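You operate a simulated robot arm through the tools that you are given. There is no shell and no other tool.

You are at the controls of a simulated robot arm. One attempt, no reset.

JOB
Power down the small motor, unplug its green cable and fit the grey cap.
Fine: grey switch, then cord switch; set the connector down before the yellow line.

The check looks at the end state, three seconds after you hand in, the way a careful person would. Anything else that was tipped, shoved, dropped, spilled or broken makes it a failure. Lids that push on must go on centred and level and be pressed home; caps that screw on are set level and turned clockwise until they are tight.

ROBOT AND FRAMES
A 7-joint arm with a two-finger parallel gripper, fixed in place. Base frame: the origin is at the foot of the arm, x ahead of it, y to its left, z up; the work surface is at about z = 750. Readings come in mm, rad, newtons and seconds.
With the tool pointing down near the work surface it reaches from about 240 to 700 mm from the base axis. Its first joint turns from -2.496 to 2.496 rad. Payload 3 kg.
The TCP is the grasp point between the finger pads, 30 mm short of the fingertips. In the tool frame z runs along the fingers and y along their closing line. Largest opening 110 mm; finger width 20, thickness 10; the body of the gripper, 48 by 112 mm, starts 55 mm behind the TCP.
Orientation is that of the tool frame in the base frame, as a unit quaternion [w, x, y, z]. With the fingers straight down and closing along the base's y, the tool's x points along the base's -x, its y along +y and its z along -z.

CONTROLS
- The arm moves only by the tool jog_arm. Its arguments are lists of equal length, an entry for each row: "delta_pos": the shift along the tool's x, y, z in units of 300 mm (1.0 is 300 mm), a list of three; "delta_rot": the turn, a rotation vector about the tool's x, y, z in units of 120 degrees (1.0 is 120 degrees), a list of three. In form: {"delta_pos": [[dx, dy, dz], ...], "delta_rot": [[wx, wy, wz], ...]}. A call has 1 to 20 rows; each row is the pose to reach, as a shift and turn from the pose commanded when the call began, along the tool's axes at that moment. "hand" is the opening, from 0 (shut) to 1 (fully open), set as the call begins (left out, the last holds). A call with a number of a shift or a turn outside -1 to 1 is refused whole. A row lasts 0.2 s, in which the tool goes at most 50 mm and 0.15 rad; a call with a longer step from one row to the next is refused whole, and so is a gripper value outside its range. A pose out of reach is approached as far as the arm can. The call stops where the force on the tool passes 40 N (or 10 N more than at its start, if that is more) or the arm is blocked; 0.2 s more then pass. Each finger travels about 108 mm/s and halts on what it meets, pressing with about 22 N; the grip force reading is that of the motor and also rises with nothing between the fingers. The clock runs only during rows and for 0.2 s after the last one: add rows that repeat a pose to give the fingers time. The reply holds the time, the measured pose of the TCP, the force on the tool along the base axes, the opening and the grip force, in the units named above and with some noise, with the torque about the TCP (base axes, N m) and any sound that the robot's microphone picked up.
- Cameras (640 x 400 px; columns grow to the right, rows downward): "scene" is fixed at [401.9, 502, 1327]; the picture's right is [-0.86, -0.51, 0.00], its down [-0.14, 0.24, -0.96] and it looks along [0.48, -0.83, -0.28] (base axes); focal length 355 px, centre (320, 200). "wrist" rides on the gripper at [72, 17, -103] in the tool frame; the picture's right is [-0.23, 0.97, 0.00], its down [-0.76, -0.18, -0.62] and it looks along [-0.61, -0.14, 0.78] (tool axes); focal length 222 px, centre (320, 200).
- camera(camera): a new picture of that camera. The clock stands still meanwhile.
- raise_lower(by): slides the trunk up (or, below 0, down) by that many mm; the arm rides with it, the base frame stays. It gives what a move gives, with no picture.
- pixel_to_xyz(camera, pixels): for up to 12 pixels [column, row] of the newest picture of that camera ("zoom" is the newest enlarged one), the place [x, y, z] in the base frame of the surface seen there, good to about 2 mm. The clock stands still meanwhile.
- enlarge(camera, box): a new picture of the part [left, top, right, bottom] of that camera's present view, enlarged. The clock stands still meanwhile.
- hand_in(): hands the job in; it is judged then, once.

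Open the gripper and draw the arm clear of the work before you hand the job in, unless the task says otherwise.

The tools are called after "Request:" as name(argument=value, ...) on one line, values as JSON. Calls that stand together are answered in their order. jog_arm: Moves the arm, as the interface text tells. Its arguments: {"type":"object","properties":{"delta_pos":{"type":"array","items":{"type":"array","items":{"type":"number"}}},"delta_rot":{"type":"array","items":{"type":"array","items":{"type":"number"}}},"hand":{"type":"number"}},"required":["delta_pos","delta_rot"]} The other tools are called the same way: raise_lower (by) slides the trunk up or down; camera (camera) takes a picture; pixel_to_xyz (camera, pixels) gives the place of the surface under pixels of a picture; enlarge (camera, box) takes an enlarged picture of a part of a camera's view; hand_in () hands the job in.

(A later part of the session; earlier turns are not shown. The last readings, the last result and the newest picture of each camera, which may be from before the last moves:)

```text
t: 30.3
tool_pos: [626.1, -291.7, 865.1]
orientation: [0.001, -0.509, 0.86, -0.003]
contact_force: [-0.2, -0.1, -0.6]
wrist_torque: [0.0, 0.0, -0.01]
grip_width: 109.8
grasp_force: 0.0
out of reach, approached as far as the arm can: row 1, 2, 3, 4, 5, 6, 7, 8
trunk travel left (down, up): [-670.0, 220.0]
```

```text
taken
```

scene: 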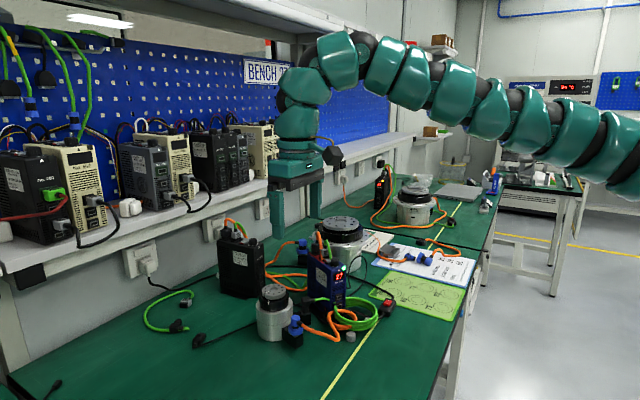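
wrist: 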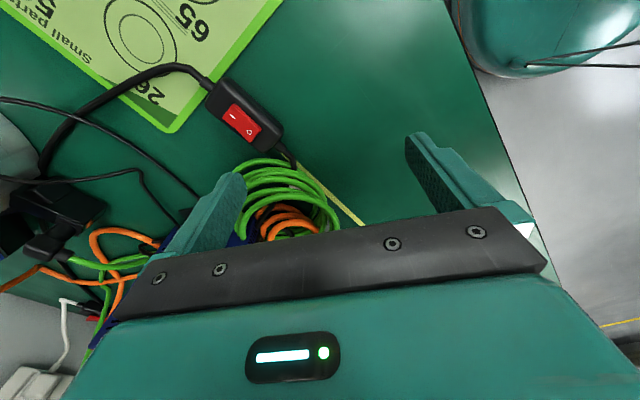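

The pose came out 15 mm lower than asked but is clear. I zoom in on the cord switch at (240,118).

Request:
enlarge(camera="wrist", box=[190, 65, 310, 165])

Request:
enlarge(camera="scene", box=[350, 280, 430, 335])

```text
4.00 times, centred on (250, 115) of wrist
```

zoom: 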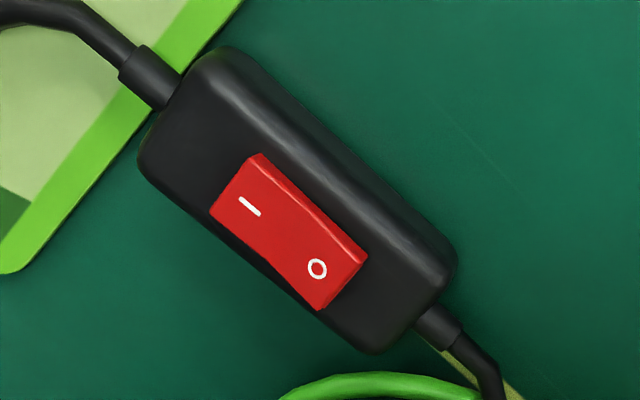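

```text
7.27 times, centred on (390, 308) of scene
```

zoom: 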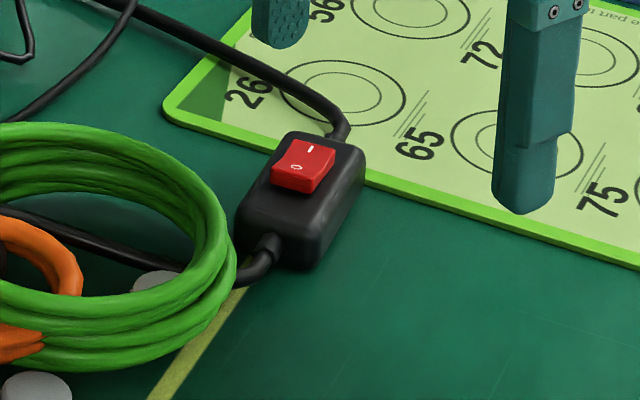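

Request:
pixel_to_xyz(camera="wrist", pixels=[[249.3, 132], [232.5, 116.3], [231.5, 105], [224, 117], [250, 140.5], [260, 130], [225, 80], [207, 105], [265, 151], [281, 129], [241, 123]])

Request:
pixel_to_xyz(camera="zoom", pixels=[[297, 167], [310, 148], [275, 178], [315, 188], [290, 140], [334, 150], [245, 235], [300, 260], [530, 205], [283, 45]])

```text
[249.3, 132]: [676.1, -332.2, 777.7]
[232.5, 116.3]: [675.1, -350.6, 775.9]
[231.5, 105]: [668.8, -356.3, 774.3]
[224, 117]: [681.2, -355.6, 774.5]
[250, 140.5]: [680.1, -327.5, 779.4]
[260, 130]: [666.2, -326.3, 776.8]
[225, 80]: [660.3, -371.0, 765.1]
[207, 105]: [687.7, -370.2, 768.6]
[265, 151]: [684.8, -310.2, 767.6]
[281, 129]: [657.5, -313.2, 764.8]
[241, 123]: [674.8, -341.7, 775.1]
```

```text
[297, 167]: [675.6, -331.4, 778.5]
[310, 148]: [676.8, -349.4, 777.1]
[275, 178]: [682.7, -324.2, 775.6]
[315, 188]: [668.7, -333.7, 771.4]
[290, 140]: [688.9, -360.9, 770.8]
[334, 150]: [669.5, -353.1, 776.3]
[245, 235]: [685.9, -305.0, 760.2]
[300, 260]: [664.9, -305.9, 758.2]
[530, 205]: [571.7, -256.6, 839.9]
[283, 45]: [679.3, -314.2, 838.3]
```

The cord rocker's axis is along y with the O end raised at (673,-327,779). I align the far finger over the O end and go down to leave ~10 mm.

Request:
jog_arm(delta_pos=[[0.0227, 0.0073, 0.04], [0.0227, 0.0073, 0.08], [0.0227, 0.0073, 0.12], [0.0227, 0.0073, 0.1533], [0.0227, 0.0073, 0.1533]], delta_rot=[[0, 0, 0], [0, 0, 0], [0, 0, 0], [0, 0, 0], [0, 0, 0]])

Request:
enlarge(camera="wrist", box=[170, 40, 330, 140])

Request:
enlarge(camera="scene", box=[350, 280, 430, 335])

```text
t: 31.5
tool_pos: [623.1, -295.2, 820.1]
orientation: [0.0, -0.509, 0.86, -0.002]
contact_force: [0.0, 0.7, -0.1]
wrist_torque: [-0.01, -0.01, 0.01]
grip_width: 110.0
grasp_force: 0.1
trunk travel left (down, up): [-670.0, 220.0]
```

```text
4.00 times, centred on (250, 90) of wrist
```

zoom: 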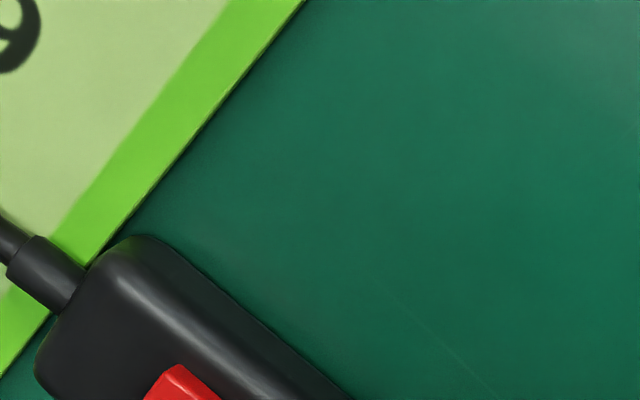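

```text
7.27 times, centred on (390, 308) of scene
```

zoom: 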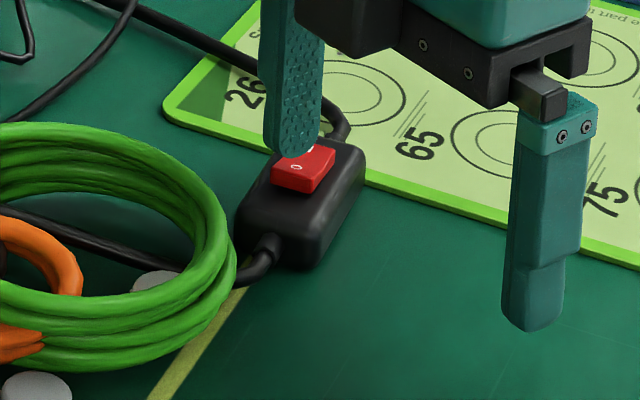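

The fingertip is over the O end, ~10 mm up. I press down in 2 mm steps.

Request:
jog_arm(delta_pos=[[0, 0, 0.0133], [0, 0, 0.0267], [0, 0, 0.0333], [0, 0, 0.04], [0, 0, 0.0467], [0, 0, 0.0533]], delta_rot=[[0, 0, 0], [0, 0, 0], [0, 0, 0], [0, 0, 0], [0, 0, 0], [0, 0, 0]])

Request:
enlarge(camera="scene", box=[300, 260, 420, 335])

```text
t: 32.9
tool_pos: [621.8, -296.0, 805.2]
orientation: [0.001, -0.51, 0.86, -0.003]
contact_force: [-1.4, 0.4, 14.3]
wrist_torque: [-0.48, -0.67, 0.03]
grip_width: 109.4
grasp_force: 0.1
trunk travel left (down, up): [-670.0, 220.0]
```

```text
5.33 times, centred on (360, 298) of scene
```

zoom: 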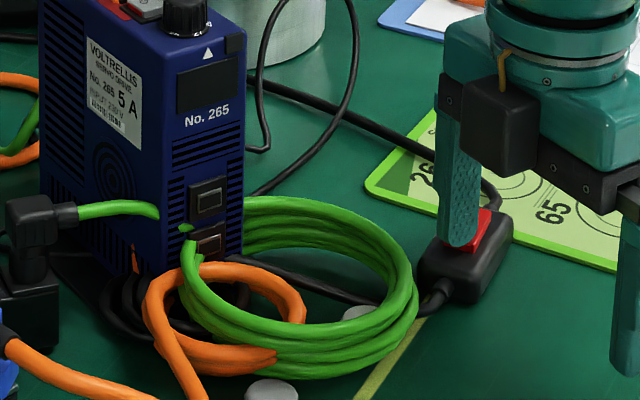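

The display and lamp are now dark: powered down. I lift straight up 55 mm and verify.

Request:
jog_arm(delta_pos=[[0, 0, -0.04], [0, 0, -0.08], [0, 0, -0.12], [0, 0, -0.16], [0, 0, -0.183], [0, 0, -0.183]], delta_rot=[[0, 0, 0], [0, 0, 0], [0, 0, 0], [0, 0, 0], [0, 0, 0], [0, 0, 0]])

Request:
camera(camera="wrist")

Request:
enlarge(camera="scene", box=[240, 235, 420, 350])

```text
t: 34.3
tool_pos: [620.7, -294.7, 858.9]
orientation: [0.0, -0.509, 0.861, -0.002]
contact_force: [0.0, -0.1, 0.1]
wrist_torque: [-0.02, 0.04, 0.05]
grip_width: 109.8
grasp_force: 0.0
trunk travel left (down, up): [-670.0, 220.0]
```

```text
taken
```

wrist: 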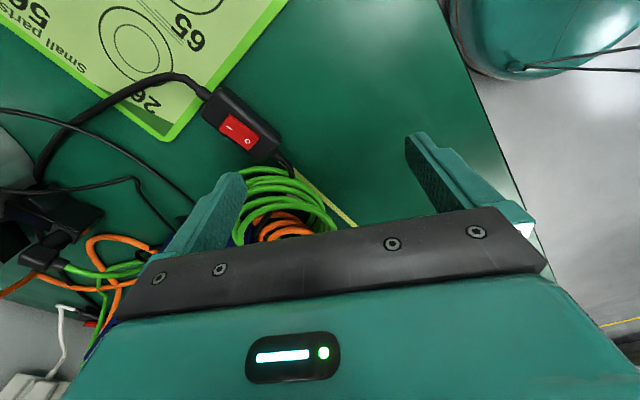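

```text
3.48 times, centred on (330, 292) of scene
```

zoom: 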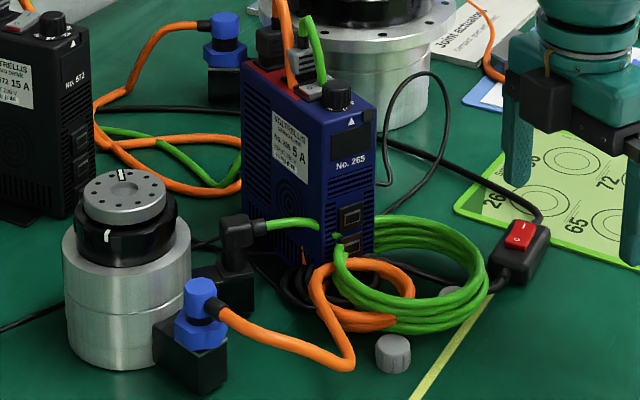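

Both switches are off and the lamps are dark. Now I study the green cable's connector at the motor.

Request:
enlarge(camera="scene", box=[285, 285, 335, 325])

```text
10.00 times, centred on (310, 305) of scene
```

zoom: 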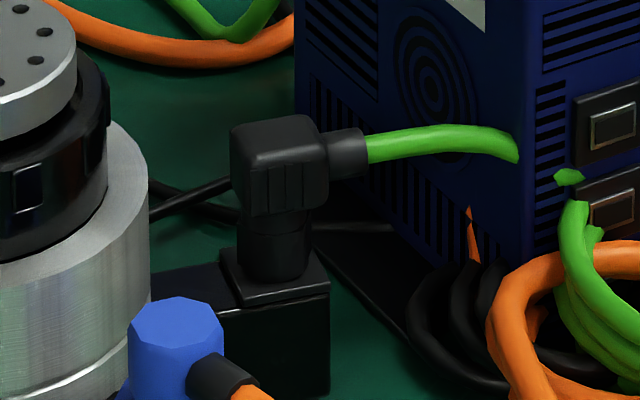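

Request:
pixel_to_xyz(camera="zoom", pixels=[[275, 135], [240, 125], [310, 125], [290, 180], [245, 190], [272, 250], [245, 275], [320, 280], [350, 155], [420, 140], [505, 145], [280, 320]])

Request:
pixel_to_xyz(camera="scene", pixels=[[267, 287], [274, 292], [283, 293], [262, 300], [298, 305], [293, 290], [295, 325]])

```text
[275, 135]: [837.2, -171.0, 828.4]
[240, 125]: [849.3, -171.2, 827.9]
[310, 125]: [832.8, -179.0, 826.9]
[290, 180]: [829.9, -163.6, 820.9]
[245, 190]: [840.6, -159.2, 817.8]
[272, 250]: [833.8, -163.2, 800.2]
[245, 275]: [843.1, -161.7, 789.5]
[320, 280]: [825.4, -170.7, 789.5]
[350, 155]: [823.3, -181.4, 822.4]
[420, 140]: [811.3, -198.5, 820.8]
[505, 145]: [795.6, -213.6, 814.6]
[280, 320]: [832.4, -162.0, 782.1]
```

```text
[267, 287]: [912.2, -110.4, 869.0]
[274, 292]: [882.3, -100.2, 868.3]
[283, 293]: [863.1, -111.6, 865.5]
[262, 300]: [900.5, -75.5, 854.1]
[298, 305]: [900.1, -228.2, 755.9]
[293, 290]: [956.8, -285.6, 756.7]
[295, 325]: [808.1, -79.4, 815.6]
```

The connector head sits at ≈(837,-170), top z≈828, cable leaving toward (-0.55,-0.83). Before gripping there I need to know the real reach, so I first swing to the open area left of the motor (y≈+60) while turning yaw back to 0.

Request:
jog_arm(delta_pos=[[-0.1047, 0.0419, -0.0052], [-0.2094, 0.0837, -0.0105], [-0.3141, 0.1256, -0.0157], [-0.4189, 0.1674, -0.021], [-0.5236, 0.2093, -0.0262], [-0.6283, 0.2511, -0.0315], [-0.733, 0.293, -0.0367], [-0.733, 0.293, -0.0367], [-0.733, 0.293, -0.0367]], delta_rot=[[0, 0, 0.065], [0, 0, 0.13], [0, 0, 0.195], [0, 0, 0.26], [0, 0, 0.325], [0, 0, 0.39], [0, 0, 0.455], [0, 0, 0.51], [0, 0, 0.51]])

```text
t: 36.3
tool_pos: [650.5, -60.0, 869.4]
orientation: [0.0, 0.0, 1.0, -0.002]
contact_force: [0.3, 0.4, -0.8]
wrist_torque: [-0.02, 0.0, 0.0]
grip_width: 109.9
grasp_force: 0.0
trunk travel left (down, up): [-670.0, 220.0]
```

Clean. Now swing to (700,60,870) and test turning the yaw to +118.8°, which puts the camera on the motor's side rather than over the drive.

Request:
jog_arm(delta_pos=[[-0.04, 0.1, 0], [-0.08, 0.2, 0], [-0.12, 0.3, 0], [-0.167, 0.4, 0], [-0.167, 0.4, 0], [-0.167, 0.4, 0], [-0.167, 0.4, 0], [-0.167, 0.4, 0], [-0.167, 0.4, 0], [-0.167, 0.4, 0], [-0.167, 0.4, 0], [-0.167, 0.4, 0], [-0.167, 0.4, 0], [-0.167, 0.4, 0], [-0.167, 0.4, 0], [-0.167, 0.4, 0]], delta_rot=[[0, 0, 0.066], [0, 0, 0.132], [0, 0, 0.198], [0, 0, 0.264], [0, 0, 0.33], [0, 0, 0.396], [0, 0, 0.462], [0, 0, 0.528], [0, 0, 0.594], [0, 0, 0.66], [0, 0, 0.726], [0, 0, 0.792], [0, 0, 0.858], [0, 0, 0.924], [0, 0, 0.99], [0, 0, 0.99]])

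```text
t: 39.7
tool_pos: [700.5, 60.0, 868.7]
orientation: [0.002, 0.861, 0.509, 0.0]
contact_force: [0.1, -0.9, 0.3]
wrist_torque: [0.03, 0.02, 0.01]
grip_width: 110.3
grasp_force: 0.1
trunk travel left (down, up): [-670.0, 220.0]
```

Yaw +118.8° is fine. Now I test how far out the arm reaches tool-down here at z≈869, over open table, moving +x by up to 150 mm.

Request:
jog_arm(delta_pos=[[0.048, 0.0876, 0], [0.0964, 0.1752, 0], [0.1446, 0.2628, 0], [0.193, 0.35, 0], [0.241, 0.438, 0], [0.241, 0.438, 0]], delta_rot=[[0, 0, 0], [0, 0, 0], [0, 0, 0], [0, 0, 0], [0, 0, 0], [0, 0, 0]])

Request:
camera(camera="scene")

```text
t: 41.1
tool_pos: [763.2, 46.0, 880.6]
orientation: [0.002, 0.86, 0.51, 0.0]
contact_force: [-0.4, -1.0, -0.2]
wrist_torque: [0.01, -0.02, 0.0]
grip_width: 110.1
grasp_force: 0.0
out of reach, approached as far as the arm can: row 2, 3, 4, 5, 6
trunk travel left (down, up): [-670.0, 220.0]
```

```text
taken
```

scene: 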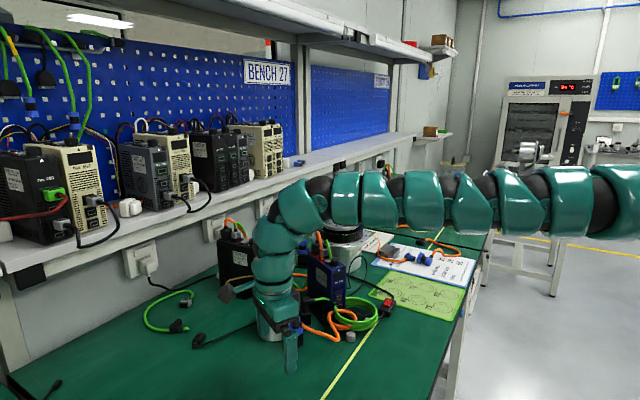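

Tool-down reach tops out at r≈764, so the connector (r≈852) needs ~20° forward tilt. I raise the tool to z≈1000 first, then lower the trunk 120 mm to put the shoulder at a better height.

Request:
jog_arm(delta_pos=[[-0.02, -0.03, -0.1], [-0.03, -0.06, -0.2], [-0.03, -0.08, -0.3], [-0.03, -0.08, -0.4], [-0.03, -0.08, -0.4]], delta_rot=[[0, 0, 0], [0, 0, 0], [0, 0, 0], [0, 0, 0], [0, 0, 0]])

```text
t: 42.3
tool_pos: [737.7, 49.7, 1000.8]
orientation: [0.001, 0.861, 0.509, -0.001]
contact_force: [1.5, 0.0, -0.1]
wrist_torque: [0.07, 0.01, -0.02]
grip_width: 109.9
grasp_force: 0.1
trunk travel left (down, up): [-670.0, 220.0]
```

Clear at z≈1001; now lower the trunk by 120 mm (fingertips end near 850 over open table).

Request:
raise_lower(by=-120)

```text
t: 43.8
tool_pos: [736.2, 51.2, 881.4]
orientation: [0.001, 0.86, 0.51, 0.0]
contact_force: [0.2, -0.5, 0.3]
wrist_torque: [0.02, 0.03, 0.03]
grip_width: 109.6
grasp_force: 0.0
trunk travel left (down, up): [-550.0, 340.0]
```

Now I raise to z≈930 and move to (770,-150) while tilting 20° toward the drive's long axis, to view the connector from the motor side.

Request:
jog_arm(delta_pos=[[-0.02, 0.02, -0.12], [-0.12, 0.1, -0.163], [-0.24, 0.19, -0.163], [-0.36, 0.29, -0.163], [-0.46, 0.37, -0.163], [-0.532, 0.422, -0.163], [-0.532, 0.422, -0.163]], delta_rot=[[-0.03, 0, 0], [-0.06, 0, 0], [-0.09, 0, 0], [-0.12, 0, 0], [-0.15, 0, 0], [-0.1667, 0, 0], [-0.1667, 0, 0]])

Request:
camera(camera="wrist")

Request:
camera(camera="scene")

```text
t: 45.4
tool_pos: [771.1, -150.4, 930.6]
orientation: [0.152, 0.847, 0.502, 0.089]
contact_force: [0.1, -0.6, -0.2]
wrist_torque: [0.01, 0.0, 0.01]
grip_width: 110.1
grasp_force: 0.0
trunk travel left (down, up): [-550.0, 340.0]
```

```text
taken
```

wrist: 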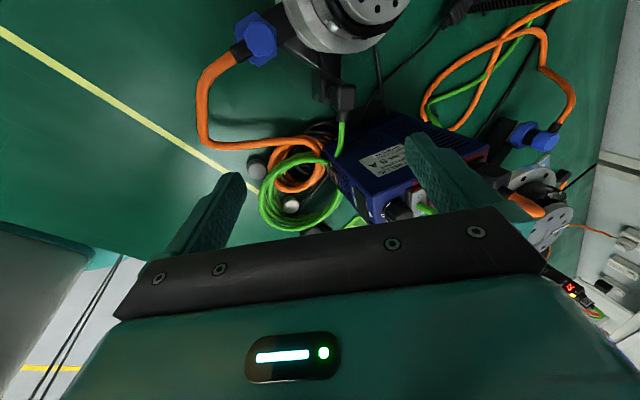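

```text
taken
```

scene: 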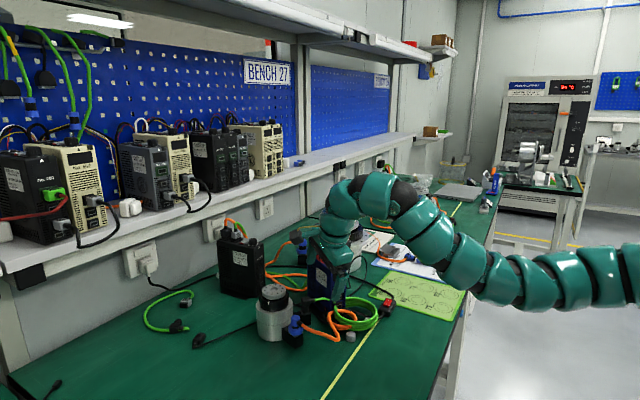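

The pose is reached. I zoom in on the connector near (340,95) in the wrist view.

Request:
enlarge(camera="wrist", box=[280, 20, 400, 170])

Request:
enlarge(camera="wrist", box=[310, 60, 370, 120])

```text
2.67 times, centred on (340, 95) of wrist
```

zoom: 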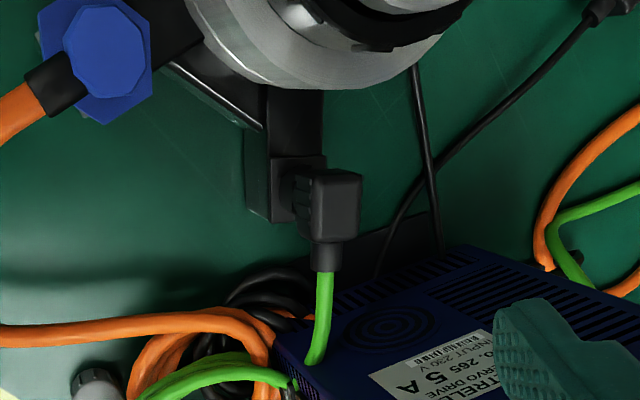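

```text
6.67 times, centred on (340, 90) of wrist
```

zoom: 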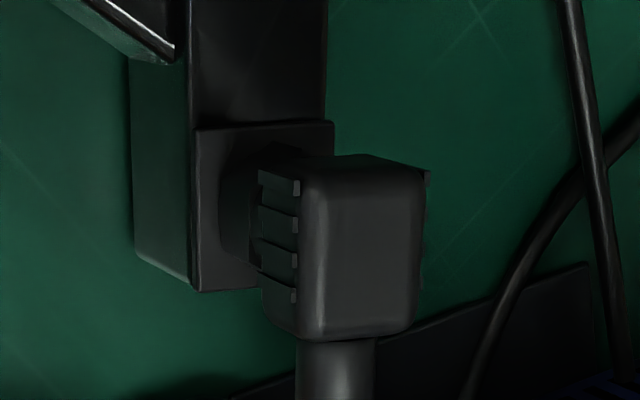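

Request:
pixel_to_xyz(camera="zoom", pixels=[[312, 175], [412, 172], [410, 320], [315, 325], [362, 245], [280, 190], [275, 290], [335, 370], [215, 200], [215, 280], [260, 130], [325, 135]])

```text
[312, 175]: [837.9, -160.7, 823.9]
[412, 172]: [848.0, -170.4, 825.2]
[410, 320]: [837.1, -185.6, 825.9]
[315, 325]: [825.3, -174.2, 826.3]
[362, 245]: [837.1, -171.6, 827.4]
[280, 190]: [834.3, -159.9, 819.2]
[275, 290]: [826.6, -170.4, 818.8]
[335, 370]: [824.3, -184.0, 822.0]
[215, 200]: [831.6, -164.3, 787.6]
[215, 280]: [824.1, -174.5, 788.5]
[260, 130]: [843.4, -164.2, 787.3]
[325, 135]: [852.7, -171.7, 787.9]
```

The connector head's centre is ≈(837,-172), ribbed sides facing along p≈(0.777,-0.629), receptacle top z≈788. I'll also look closely at the two grey caps at (257,168) and (290,207) in this view.

Request:
enlarge(camera="wrist", box=[225, 145, 325, 225])

Request:
enlarge(camera="scene", box=[335, 300, 385, 350])

```text
5.00 times, centred on (275, 185) of wrist
```

zoom: 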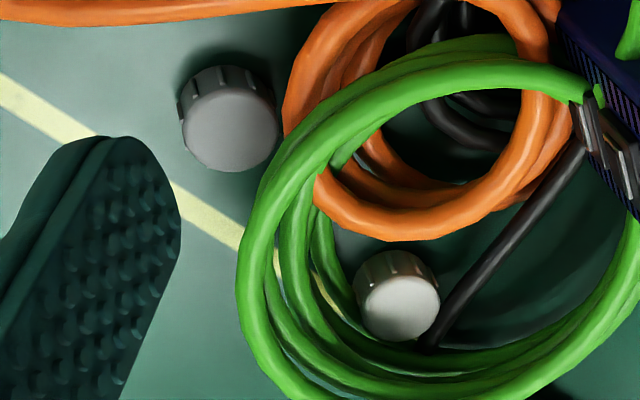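

```text
8.00 times, centred on (360, 325) of scene
```

zoom: 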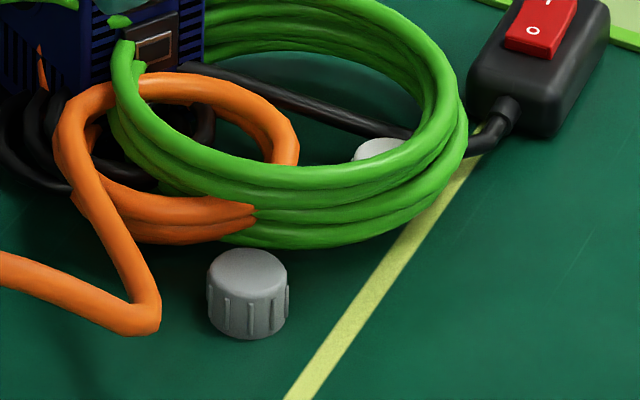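

Request:
pixel_to_xyz(camera="zoom", pixels=[[213, 268], [283, 268], [248, 265], [248, 252], [248, 290], [248, 325], [380, 150], [357, 156], [400, 145]])

Request:
pixel_to_xyz(camera="wrist", pixels=[[248.5, 170], [265.5, 172], [257.4, 171], [257, 163], [256, 178], [283.5, 205], [297.5, 206], [291, 206], [290, 199], [291, 211]])

```text
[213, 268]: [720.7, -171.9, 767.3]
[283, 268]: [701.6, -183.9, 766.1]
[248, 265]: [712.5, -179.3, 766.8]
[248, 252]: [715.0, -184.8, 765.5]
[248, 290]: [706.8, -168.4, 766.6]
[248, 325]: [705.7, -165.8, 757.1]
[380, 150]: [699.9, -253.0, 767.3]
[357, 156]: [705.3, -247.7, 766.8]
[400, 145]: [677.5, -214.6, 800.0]
```

```text
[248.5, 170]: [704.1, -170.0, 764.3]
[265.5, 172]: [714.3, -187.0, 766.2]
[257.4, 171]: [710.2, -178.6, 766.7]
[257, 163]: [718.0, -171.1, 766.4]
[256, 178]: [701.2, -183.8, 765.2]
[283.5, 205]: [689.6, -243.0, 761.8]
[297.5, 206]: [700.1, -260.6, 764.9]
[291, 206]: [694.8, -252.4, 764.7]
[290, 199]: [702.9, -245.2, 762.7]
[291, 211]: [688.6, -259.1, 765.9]
```

The medium-grey ribbed cap outside the coil (centre ≈(711,-178), top 766) is "the grey cap"; the one inside the coil is whitish. Now I go to a hover above the connector with a 23° forward tilt, closing axis along its ribbed sides, hand half open.

Request:
jog_arm(delta_pos=[[0.01, 0.051, 0.0642], [0.02, 0.102, 0.1285], [0.0303, 0.153, 0.1927], [0.0303, 0.153, 0.1927], [0.0303, 0.153, 0.1927]], delta_rot=[[0.0015, 0.0302, 0.0271], [0.003, 0.0604, 0.0543], [0.0044, 0.0906, 0.0814], [0.0044, 0.0906, 0.0814], [0.0044, 0.0906, 0.0814]], hand=0.5)

Request:
camera(camera="wrist")

Request:
enlarge(camera="scene", box=[260, 225, 360, 325])

```text
t: 46.6
tool_pos: [831.0, -173.6, 890.9]
orientation: [0.091, 0.875, 0.441, 0.179]
contact_force: [-0.8, 0.0, 0.3]
wrist_torque: [0.0, 0.04, 0.0]
grip_width: 54.9
grasp_force: 0.0
trunk travel left (down, up): [-550.0, 340.0]
```

```text
taken
```

wrist: 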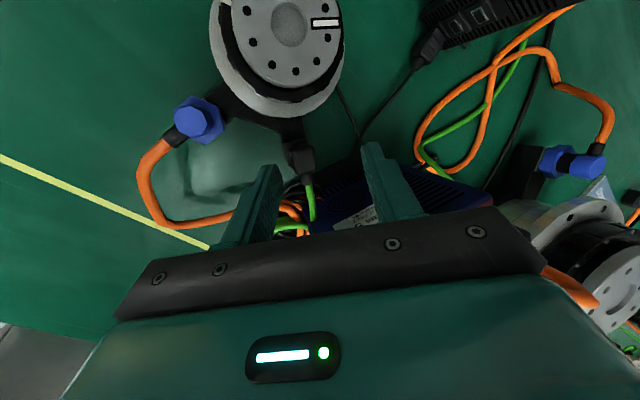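

```text
4.00 times, centred on (310, 275) of scene
```

zoom: 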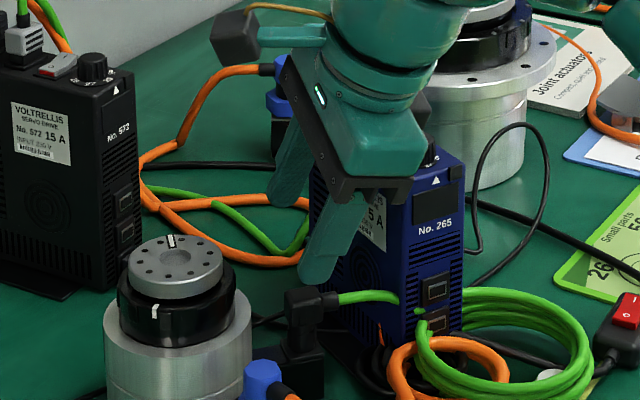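

Hover is reached exactly. I zoom the wrist view on fingers and connector to check alignment.

Request:
enlarge(camera="wrist", box=[230, 110, 410, 250])

Request:
enlarge(camera="wrist", box=[270, 120, 340, 180])

```text
2.86 times, centred on (320, 180) of wrist
```

zoom: 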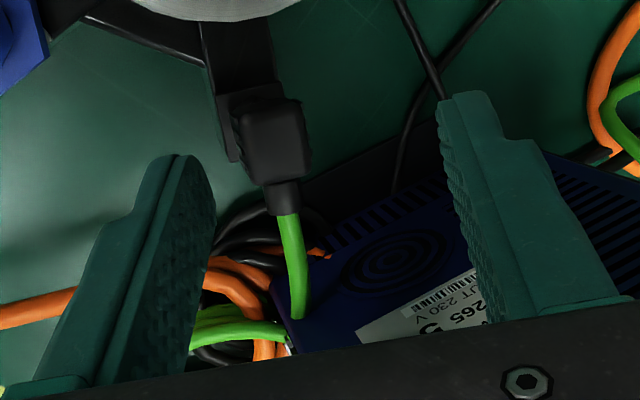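

```text
6.67 times, centred on (305, 150) of wrist
```

zoom: 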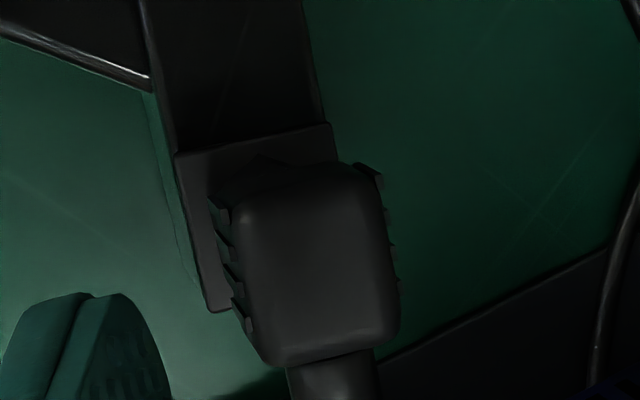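

Request:
pixel_to_xyz(camera="zoom", pixels=[[250, 205], [370, 190], [388, 330], [272, 345], [315, 260], [225, 215], [247, 322], [375, 175], [395, 285], [335, 370], [200, 170], [325, 135]])

```text
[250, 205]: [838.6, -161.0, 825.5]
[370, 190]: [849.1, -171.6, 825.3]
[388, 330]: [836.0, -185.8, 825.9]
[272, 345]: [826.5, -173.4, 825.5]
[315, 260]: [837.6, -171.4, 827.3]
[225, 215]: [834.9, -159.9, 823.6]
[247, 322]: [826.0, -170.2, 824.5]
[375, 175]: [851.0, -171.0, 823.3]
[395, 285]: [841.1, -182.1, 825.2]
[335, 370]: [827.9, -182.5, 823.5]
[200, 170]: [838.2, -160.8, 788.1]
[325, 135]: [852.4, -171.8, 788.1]
```

The head's ribbed sides face along ≈-43°, so I correct the yaw by −3.5° and descend 40 mm vertically, still well open around the head.

Request:
jog_arm(delta_pos=[[-0.0062, -0.0111, 0.0309], [-0.0124, -0.0222, 0.0618], [-0.0186, -0.0333, 0.0927], [-0.0247, -0.0443, 0.1235], [-0.0247, -0.0443, 0.1235]], delta_rot=[[-0.0068, -0.0091, 0.0268], [-0.0068, -0.0091, 0.0268], [-0.0068, -0.0091, 0.0268], [-0.0068, -0.0091, 0.0268], [-0.0068, -0.0091, 0.0268]])

Request:
enlarge(camera="wrist", box=[230, 90, 410, 230])

Request:
enlarge(camera="scene", box=[270, 260, 350, 320])

```text
t: 47.8
tool_pos: [831.3, -170.5, 850.5]
orientation: [0.097, 0.888, 0.413, 0.176]
contact_force: [0.7, 0.5, -1.0]
wrist_torque: [-0.02, 0.0, 0.01]
grip_width: 55.0
grasp_force: 0.0
trunk travel left (down, up): [-550.0, 340.0]
```

```text
2.86 times, centred on (320, 160) of wrist
```

zoom: 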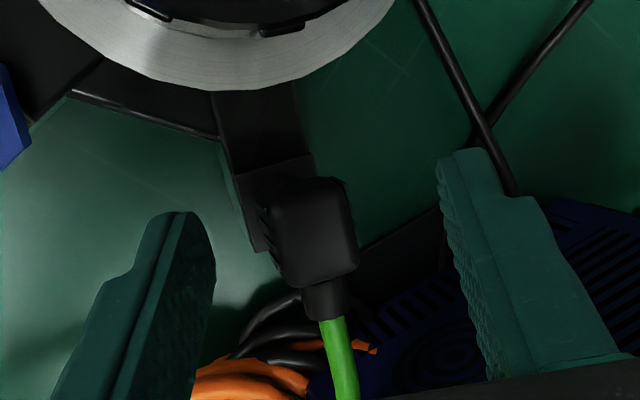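

```text
6.67 times, centred on (310, 290) of scene
```

zoom: 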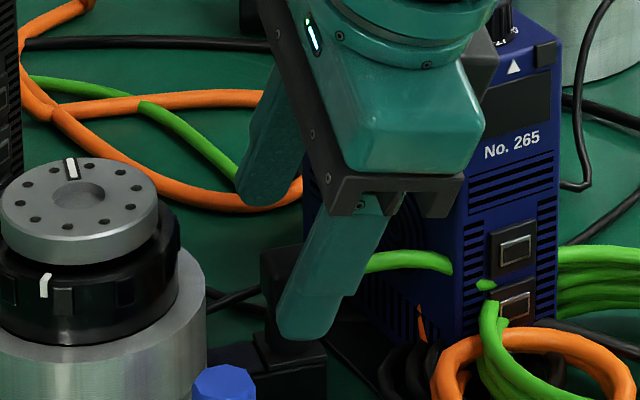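

Fingers straddle the head nicely. I descend another 18 mm to grip height.

Request:
jog_arm(delta_pos=[[-0.0055, -0.0054, 0.0191], [-0.0111, -0.0108, 0.0381], [-0.0166, -0.0162, 0.0572], [-0.0166, -0.0162, 0.0572]], delta_rot=[[0, 0, 0], [0, 0, 0], [0, 0, 0], [0, 0, 0]])

Request:
enlarge(camera="wrist", box=[230, 90, 410, 230])

Request:
enlarge(camera="scene", box=[270, 260, 350, 320])

```text
t: 48.8
tool_pos: [830.4, -172.2, 832.6]
orientation: [0.096, 0.888, 0.413, 0.176]
contact_force: [0.6, 0.0, -0.3]
wrist_torque: [-0.03, 0.0, 0.0]
grip_width: 55.0
grasp_force: 0.0
trunk travel left (down, up): [-550.0, 340.0]
```

```text
2.86 times, centred on (320, 160) of wrist
```

zoom: 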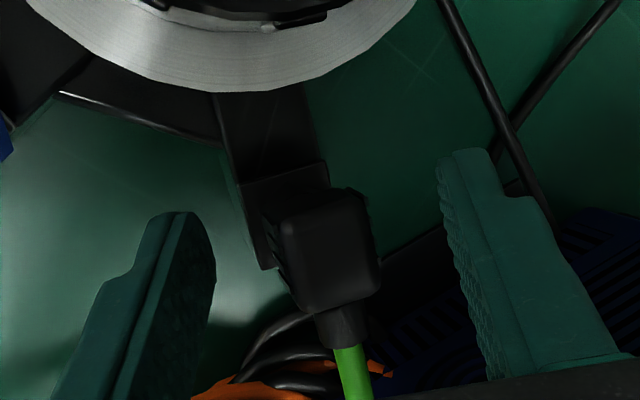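

```text
6.67 times, centred on (310, 290) of scene
```

zoom: 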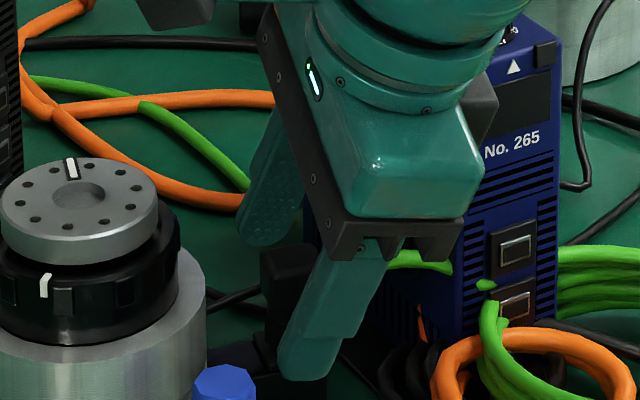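

Head is centred between the pads. I close the gripper on it.

Request:
jog_arm(delta_pos=[[0, 0, 0], [0, 0, 0], [0, 0, 0], [0, 0, 0]], delta_rot=[[0, 0, 0], [0, 0, 0], [0, 0, 0], [0, 0, 0]], hand=0.0)

Request:
enlarge(camera="wrist", box=[230, 90, 410, 230])

Request:
enlarge(camera="scene", box=[270, 260, 350, 320])

```text
t: 49.8
tool_pos: [831.0, -171.4, 834.4]
orientation: [0.097, 0.889, 0.412, 0.176]
contact_force: [-2.1, -0.2, -0.4]
wrist_torque: [0.32, 0.45, 0.25]
grip_width: 24.3
grasp_force: 22.6
trunk travel left (down, up): [-550.0, 340.0]
```

```text
2.86 times, centred on (320, 160) of wrist
```

zoom: 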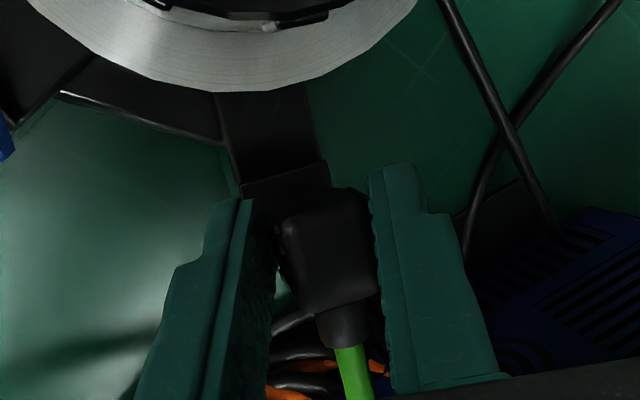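

```text
6.67 times, centred on (310, 290) of scene
```

zoom: 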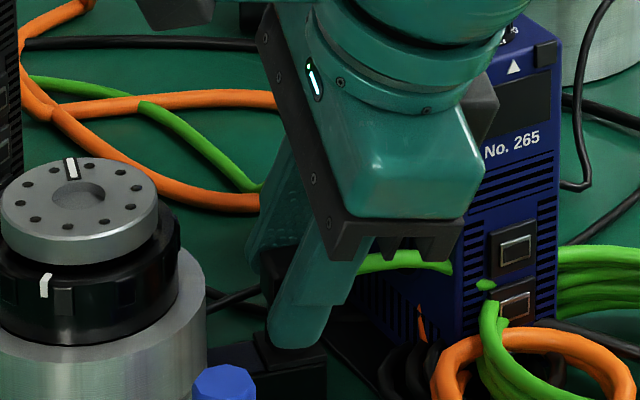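

Gripped: width 24.3 mm at 22.6 N. Now pull straight up, 15 mm in small steps, watching the force.

Request:
jog_arm(delta_pos=[[0.0023, 0.0031, -0.0092], [0.0047, 0.0063, -0.0184], [0.007, 0.0094, -0.0276], [0.0093, 0.0125, -0.0368], [0.0117, 0.0157, -0.046]], delta_rot=[[0, 0, 0], [0, 0, 0], [0, 0, 0], [0, 0, 0], [0, 0, 0]])

Request:
enlarge(camera="wrist", box=[230, 90, 410, 230])

Request:
enlarge(camera="scene", box=[270, 260, 350, 320])

```text
t: 51.0
tool_pos: [830.3, -171.3, 848.0]
orientation: [0.097, 0.888, 0.413, 0.176]
contact_force: [-0.5, 0.7, 0.1]
wrist_torque: [0.0, -0.04, -0.04]
grip_width: 18.7
grasp_force: 22.0
trunk travel left (down, up): [-550.0, 340.0]
```

```text
2.86 times, centred on (320, 160) of wrist
```

zoom: 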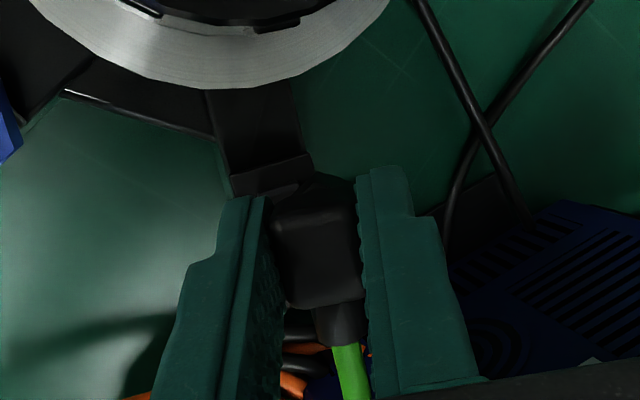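

```text
6.67 times, centred on (310, 290) of scene
```

zoom: 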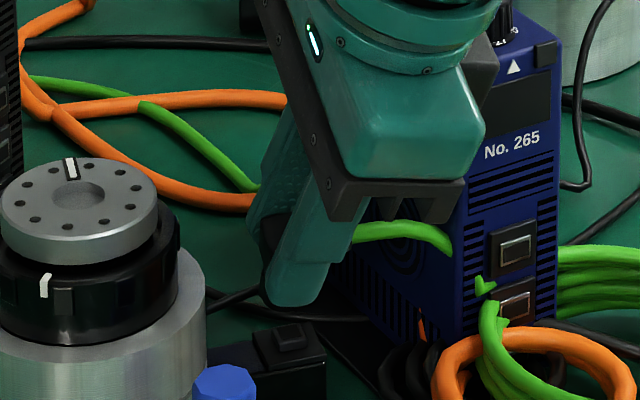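

Width closed to 18.7 mm as the head aligned to the pads, and the force is near zero: it appears unplugged. I lift 40 mm more and check.

Request:
jog_arm(delta_pos=[[0.0078, 0.0104, -0.0307], [0.0156, 0.0209, -0.0614], [0.0234, 0.0313, -0.0921], [0.0311, 0.0418, -0.1227], [0.0311, 0.0418, -0.1227]], delta_rot=[[0, 0, 0], [0, 0, 0], [0, 0, 0], [0, 0, 0], [0, 0, 0]])

Request:
camera(camera="wrist")

Request:
enlarge(camera="scene", box=[250, 230, 400, 340])

```text
t: 52.2
tool_pos: [831.7, -172.2, 886.9]
orientation: [0.097, 0.888, 0.413, 0.175]
contact_force: [-0.5, 0.0, 0.1]
wrist_torque: [-0.02, 0.0, 0.01]
grip_width: 18.7
grasp_force: 22.3
trunk travel left (down, up): [-550.0, 340.0]
```

```text
taken
```

wrist: 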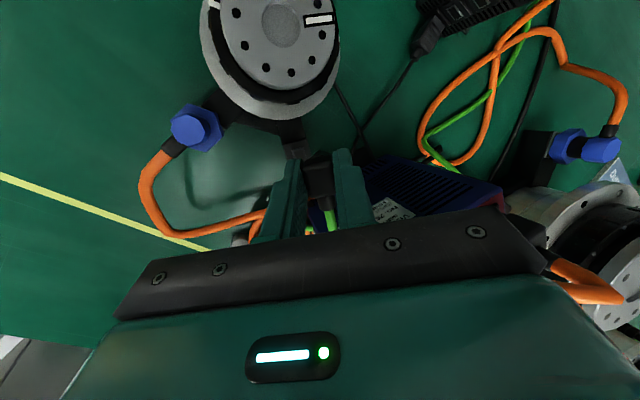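

```text
3.64 times, centred on (325, 285) of scene
```

zoom: 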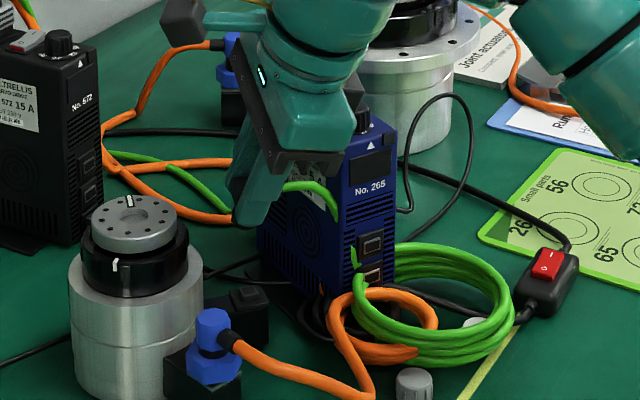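

Unplugged and held; the cable follows visually. I look at the exposed receptacle near (245,300 zoom) to see what the cap must fit.

Request:
enlarge(camera="wrist", box=[270, 125, 320, 165])

Request:
enlarge(camera="scene", box=[295, 295, 335, 325])

```text
10.00 times, centred on (295, 145) of wrist
```

zoom: 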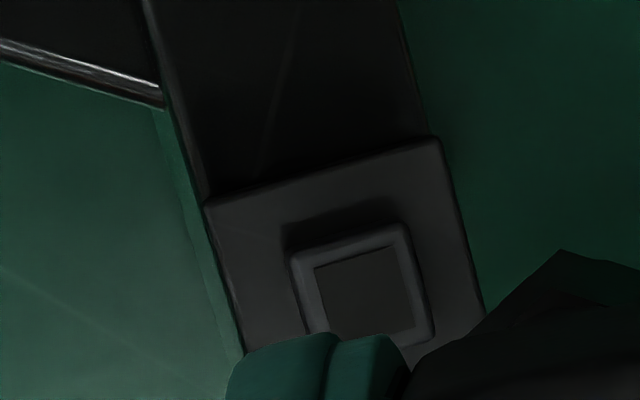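

```text
13.33 times, centred on (315, 310) of scene
```

zoom: 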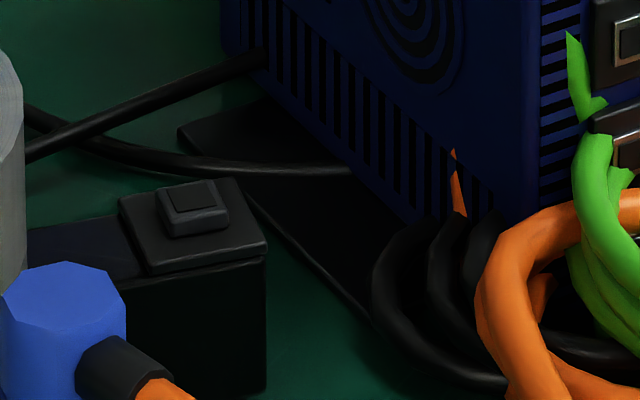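

Request:
pixel_to_xyz(camera="zoom", pixels=[[193, 198], [168, 190], [205, 184], [222, 208], [178, 215], [172, 230], [125, 205], [235, 185], [262, 245], [155, 268], [200, 255], [225, 225]])

Request:
pixel_to_xyz(camera="wrist", pixels=[[299, 154.5], [294.5, 151], [302.5, 149], [295.5, 157], [304, 156], [285, 146], [306, 140], [309.5, 153], [289, 158]])

```text
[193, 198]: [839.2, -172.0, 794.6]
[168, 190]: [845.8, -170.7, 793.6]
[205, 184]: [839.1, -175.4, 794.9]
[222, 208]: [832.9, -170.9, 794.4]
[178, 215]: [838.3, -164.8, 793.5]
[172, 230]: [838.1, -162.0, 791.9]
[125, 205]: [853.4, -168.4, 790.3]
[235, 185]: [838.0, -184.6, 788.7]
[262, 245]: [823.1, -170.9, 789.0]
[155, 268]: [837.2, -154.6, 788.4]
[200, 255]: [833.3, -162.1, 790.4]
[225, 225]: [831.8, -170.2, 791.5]
```

```text
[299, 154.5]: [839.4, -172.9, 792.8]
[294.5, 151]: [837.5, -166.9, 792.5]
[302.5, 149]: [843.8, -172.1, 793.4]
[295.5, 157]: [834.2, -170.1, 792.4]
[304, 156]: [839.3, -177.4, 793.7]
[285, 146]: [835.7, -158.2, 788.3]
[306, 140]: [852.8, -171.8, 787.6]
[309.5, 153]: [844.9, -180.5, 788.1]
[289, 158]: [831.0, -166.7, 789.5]
```

The receptacle is a small raised square socket centred at ≈(838.3,-171), top z≈794. Now I carry the connector back toward the robot and level the tool, to (740,-165,880), over clear space.

Request:
jog_arm(delta_pos=[[-0.0425, -0.0593, -0.0245], [-0.085, -0.1185, -0.049], [-0.1275, -0.1778, -0.0735], [-0.17, -0.237, -0.098], [-0.17, -0.237, -0.098], [-0.17, -0.237, -0.098]], delta_rot=[[0.02, -0.015, 0.002], [0.06, -0.045, 0.006], [0.1, -0.075, 0.012], [0.135, -0.1, 0.016], [0.1514, -0.1177, 0.0191], [0.1514, -0.1177, 0.0191]])

Request:
camera(camera="wrist")

Request:
camera(camera="scene")

```text
t: 53.6
tool_pos: [739.6, -165.4, 882.1]
orientation: [0.002, 0.915, 0.403, 0.001]
contact_force: [0.7, 0.0, -0.1]
wrist_torque: [0.01, -0.01, -0.06]
grip_width: 18.8
grasp_force: 22.0
trunk travel left (down, up): [-550.0, 340.0]
```

```text
taken
```

wrist: 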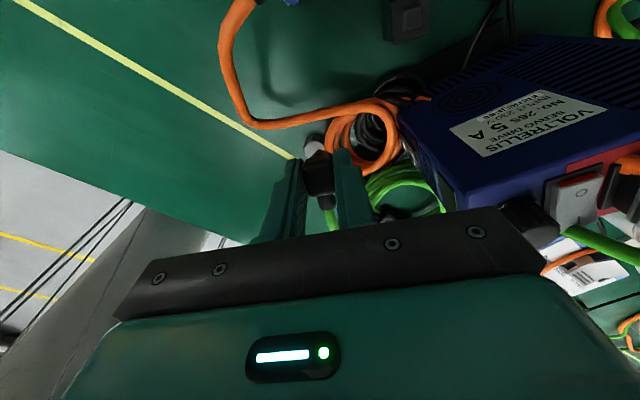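

```text
taken
```

scene: 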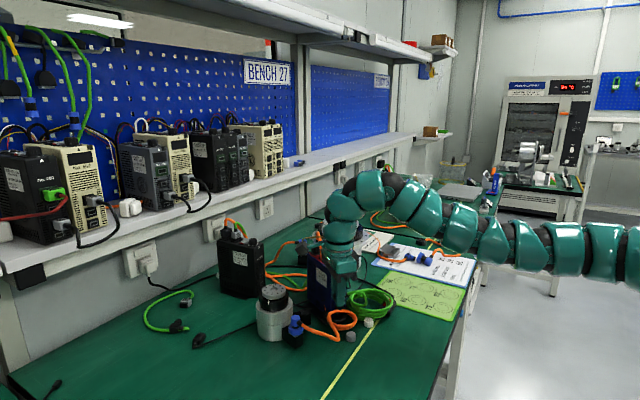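

The connector moved freely (no force). I zoom into the coil area to see whether anything shifted.

Request:
enlarge(camera="scene", box=[300, 240, 440, 350])

Request:
enlarge(camera="wrist", box=[250, 110, 460, 250])

```text
3.64 times, centred on (370, 295) of scene
```

zoom: 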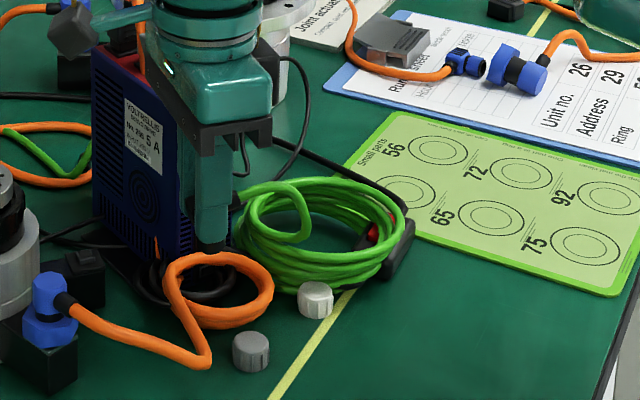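

```text
2.86 times, centred on (355, 180) of wrist
```

zoom: 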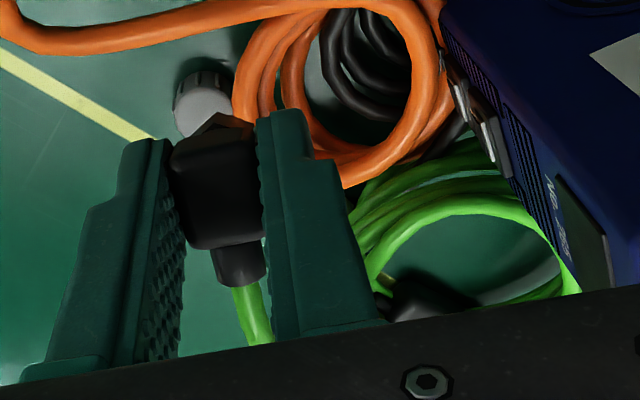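

The green coil is a soft drawn cable that re-lays itself; caps stand undisturbed (grey one at (250,352), whitish one at (315,300) in the zoom). I continue to (615,-140), turning 70° so the cable exits toward the coil.

Request:
jog_arm(delta_pos=[[-0.055, -0.09, 0], [-0.11, -0.18, 0], [-0.165, -0.27, 0], [-0.22, -0.3633, 0], [-0.22, -0.3633, 0], [-0.22, -0.3633, 0], [-0.22, -0.3633, 0], [-0.22, -0.3633, 0], [-0.22, -0.3633, 0], [-0.22, -0.3633, 0]], delta_rot=[[0, 0, -0.065], [0, 0, -0.13], [0, 0, -0.195], [0, 0, -0.26], [0, 0, -0.325], [0, 0, -0.39], [0, 0, -0.455], [0, 0, -0.52], [0, 0, -0.583], [0, 0, -0.583]])

Request:
enlarge(camera="scene", box=[290, 230, 450, 350])

Request:
camera(camera="wrist")

```text
t: 55.8
tool_pos: [557.0, -310.9, 812.8]
orientation: [0.084, 0.556, 0.827, -0.001]
contact_force: [-1.1, -0.1, 0.1]
wrist_torque: [-0.01, -0.09, 0.02]
grip_width: 18.7
grasp_force: 22.1
out of reach, approached as far as the arm can: row 1, 2, 3, 4, 5, 6, 7, 8, 9, 10
trunk travel left (down, up): [-550.0, 340.0]
```

```text
3.33 times, centred on (370, 290) of scene
```

zoom: 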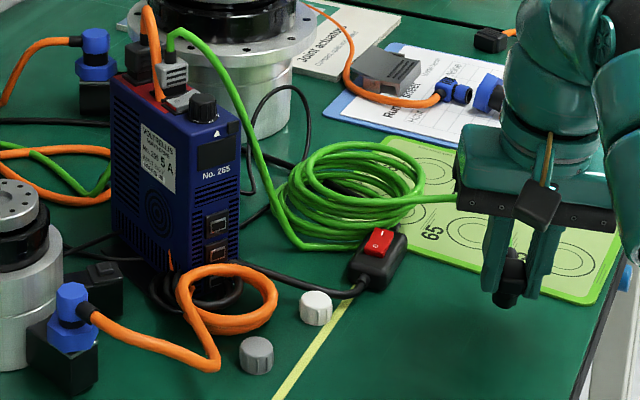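

```text
taken
```

wrist: 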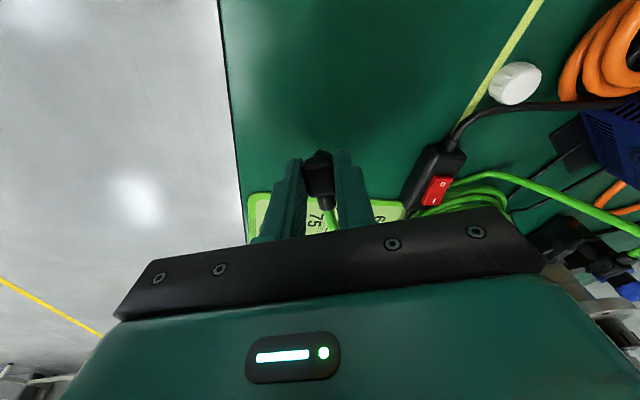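

That went astray to (557,-311,813): at this trunk height the inner area isn't properly reachable, though nothing was touched (connector hangs ~20 mm over the mat). I raise the trunk 120 mm to get a healthy posture.

Request:
raise_lower(by=120)

```text
t: 57.3
tool_pos: [559.4, -313.0, 931.9]
orientation: [0.082, 0.556, 0.827, 0.001]
contact_force: [-0.4, -0.2, -1.9]
wrist_torque: [0.02, 0.03, -0.04]
grip_width: 18.8
grasp_force: 21.9
trunk travel left (down, up): [-670.0, 220.0]
```

Now at z≈932 with room below. I level the tool and move toward (600,-200,880), all free air on the robot side of the coil.

Request:
jog_arm(delta_pos=[[0.04, 0.03, 0.05], [0.1, 0.08, 0.1], [0.18, 0.14, 0.156], [0.25, 0.2, 0.156], [0.32, 0.253, 0.156], [0.32, 0.253, 0.156]], delta_rot=[[0.015, 0.02, -0.001], [0.03, 0.04, -0.002], [0.0446, 0.065, -0.003], [0.0446, 0.065, -0.003], [0.0446, 0.065, -0.003], [0.0446, 0.065, -0.003]])

```text
t: 58.7
tool_pos: [580.7, -261.8, 855.5]
orientation: [0.001, 0.556, 0.831, -0.001]
contact_force: [0.0, 0.6, 0.1]
wrist_torque: [0.01, 0.0, 0.02]
grip_width: 18.8
grasp_force: 22.0
out of reach, approached as far as the arm can: row 1, 2, 3, 4, 5, 6
trunk travel left (down, up): [-670.0, 220.0]
```

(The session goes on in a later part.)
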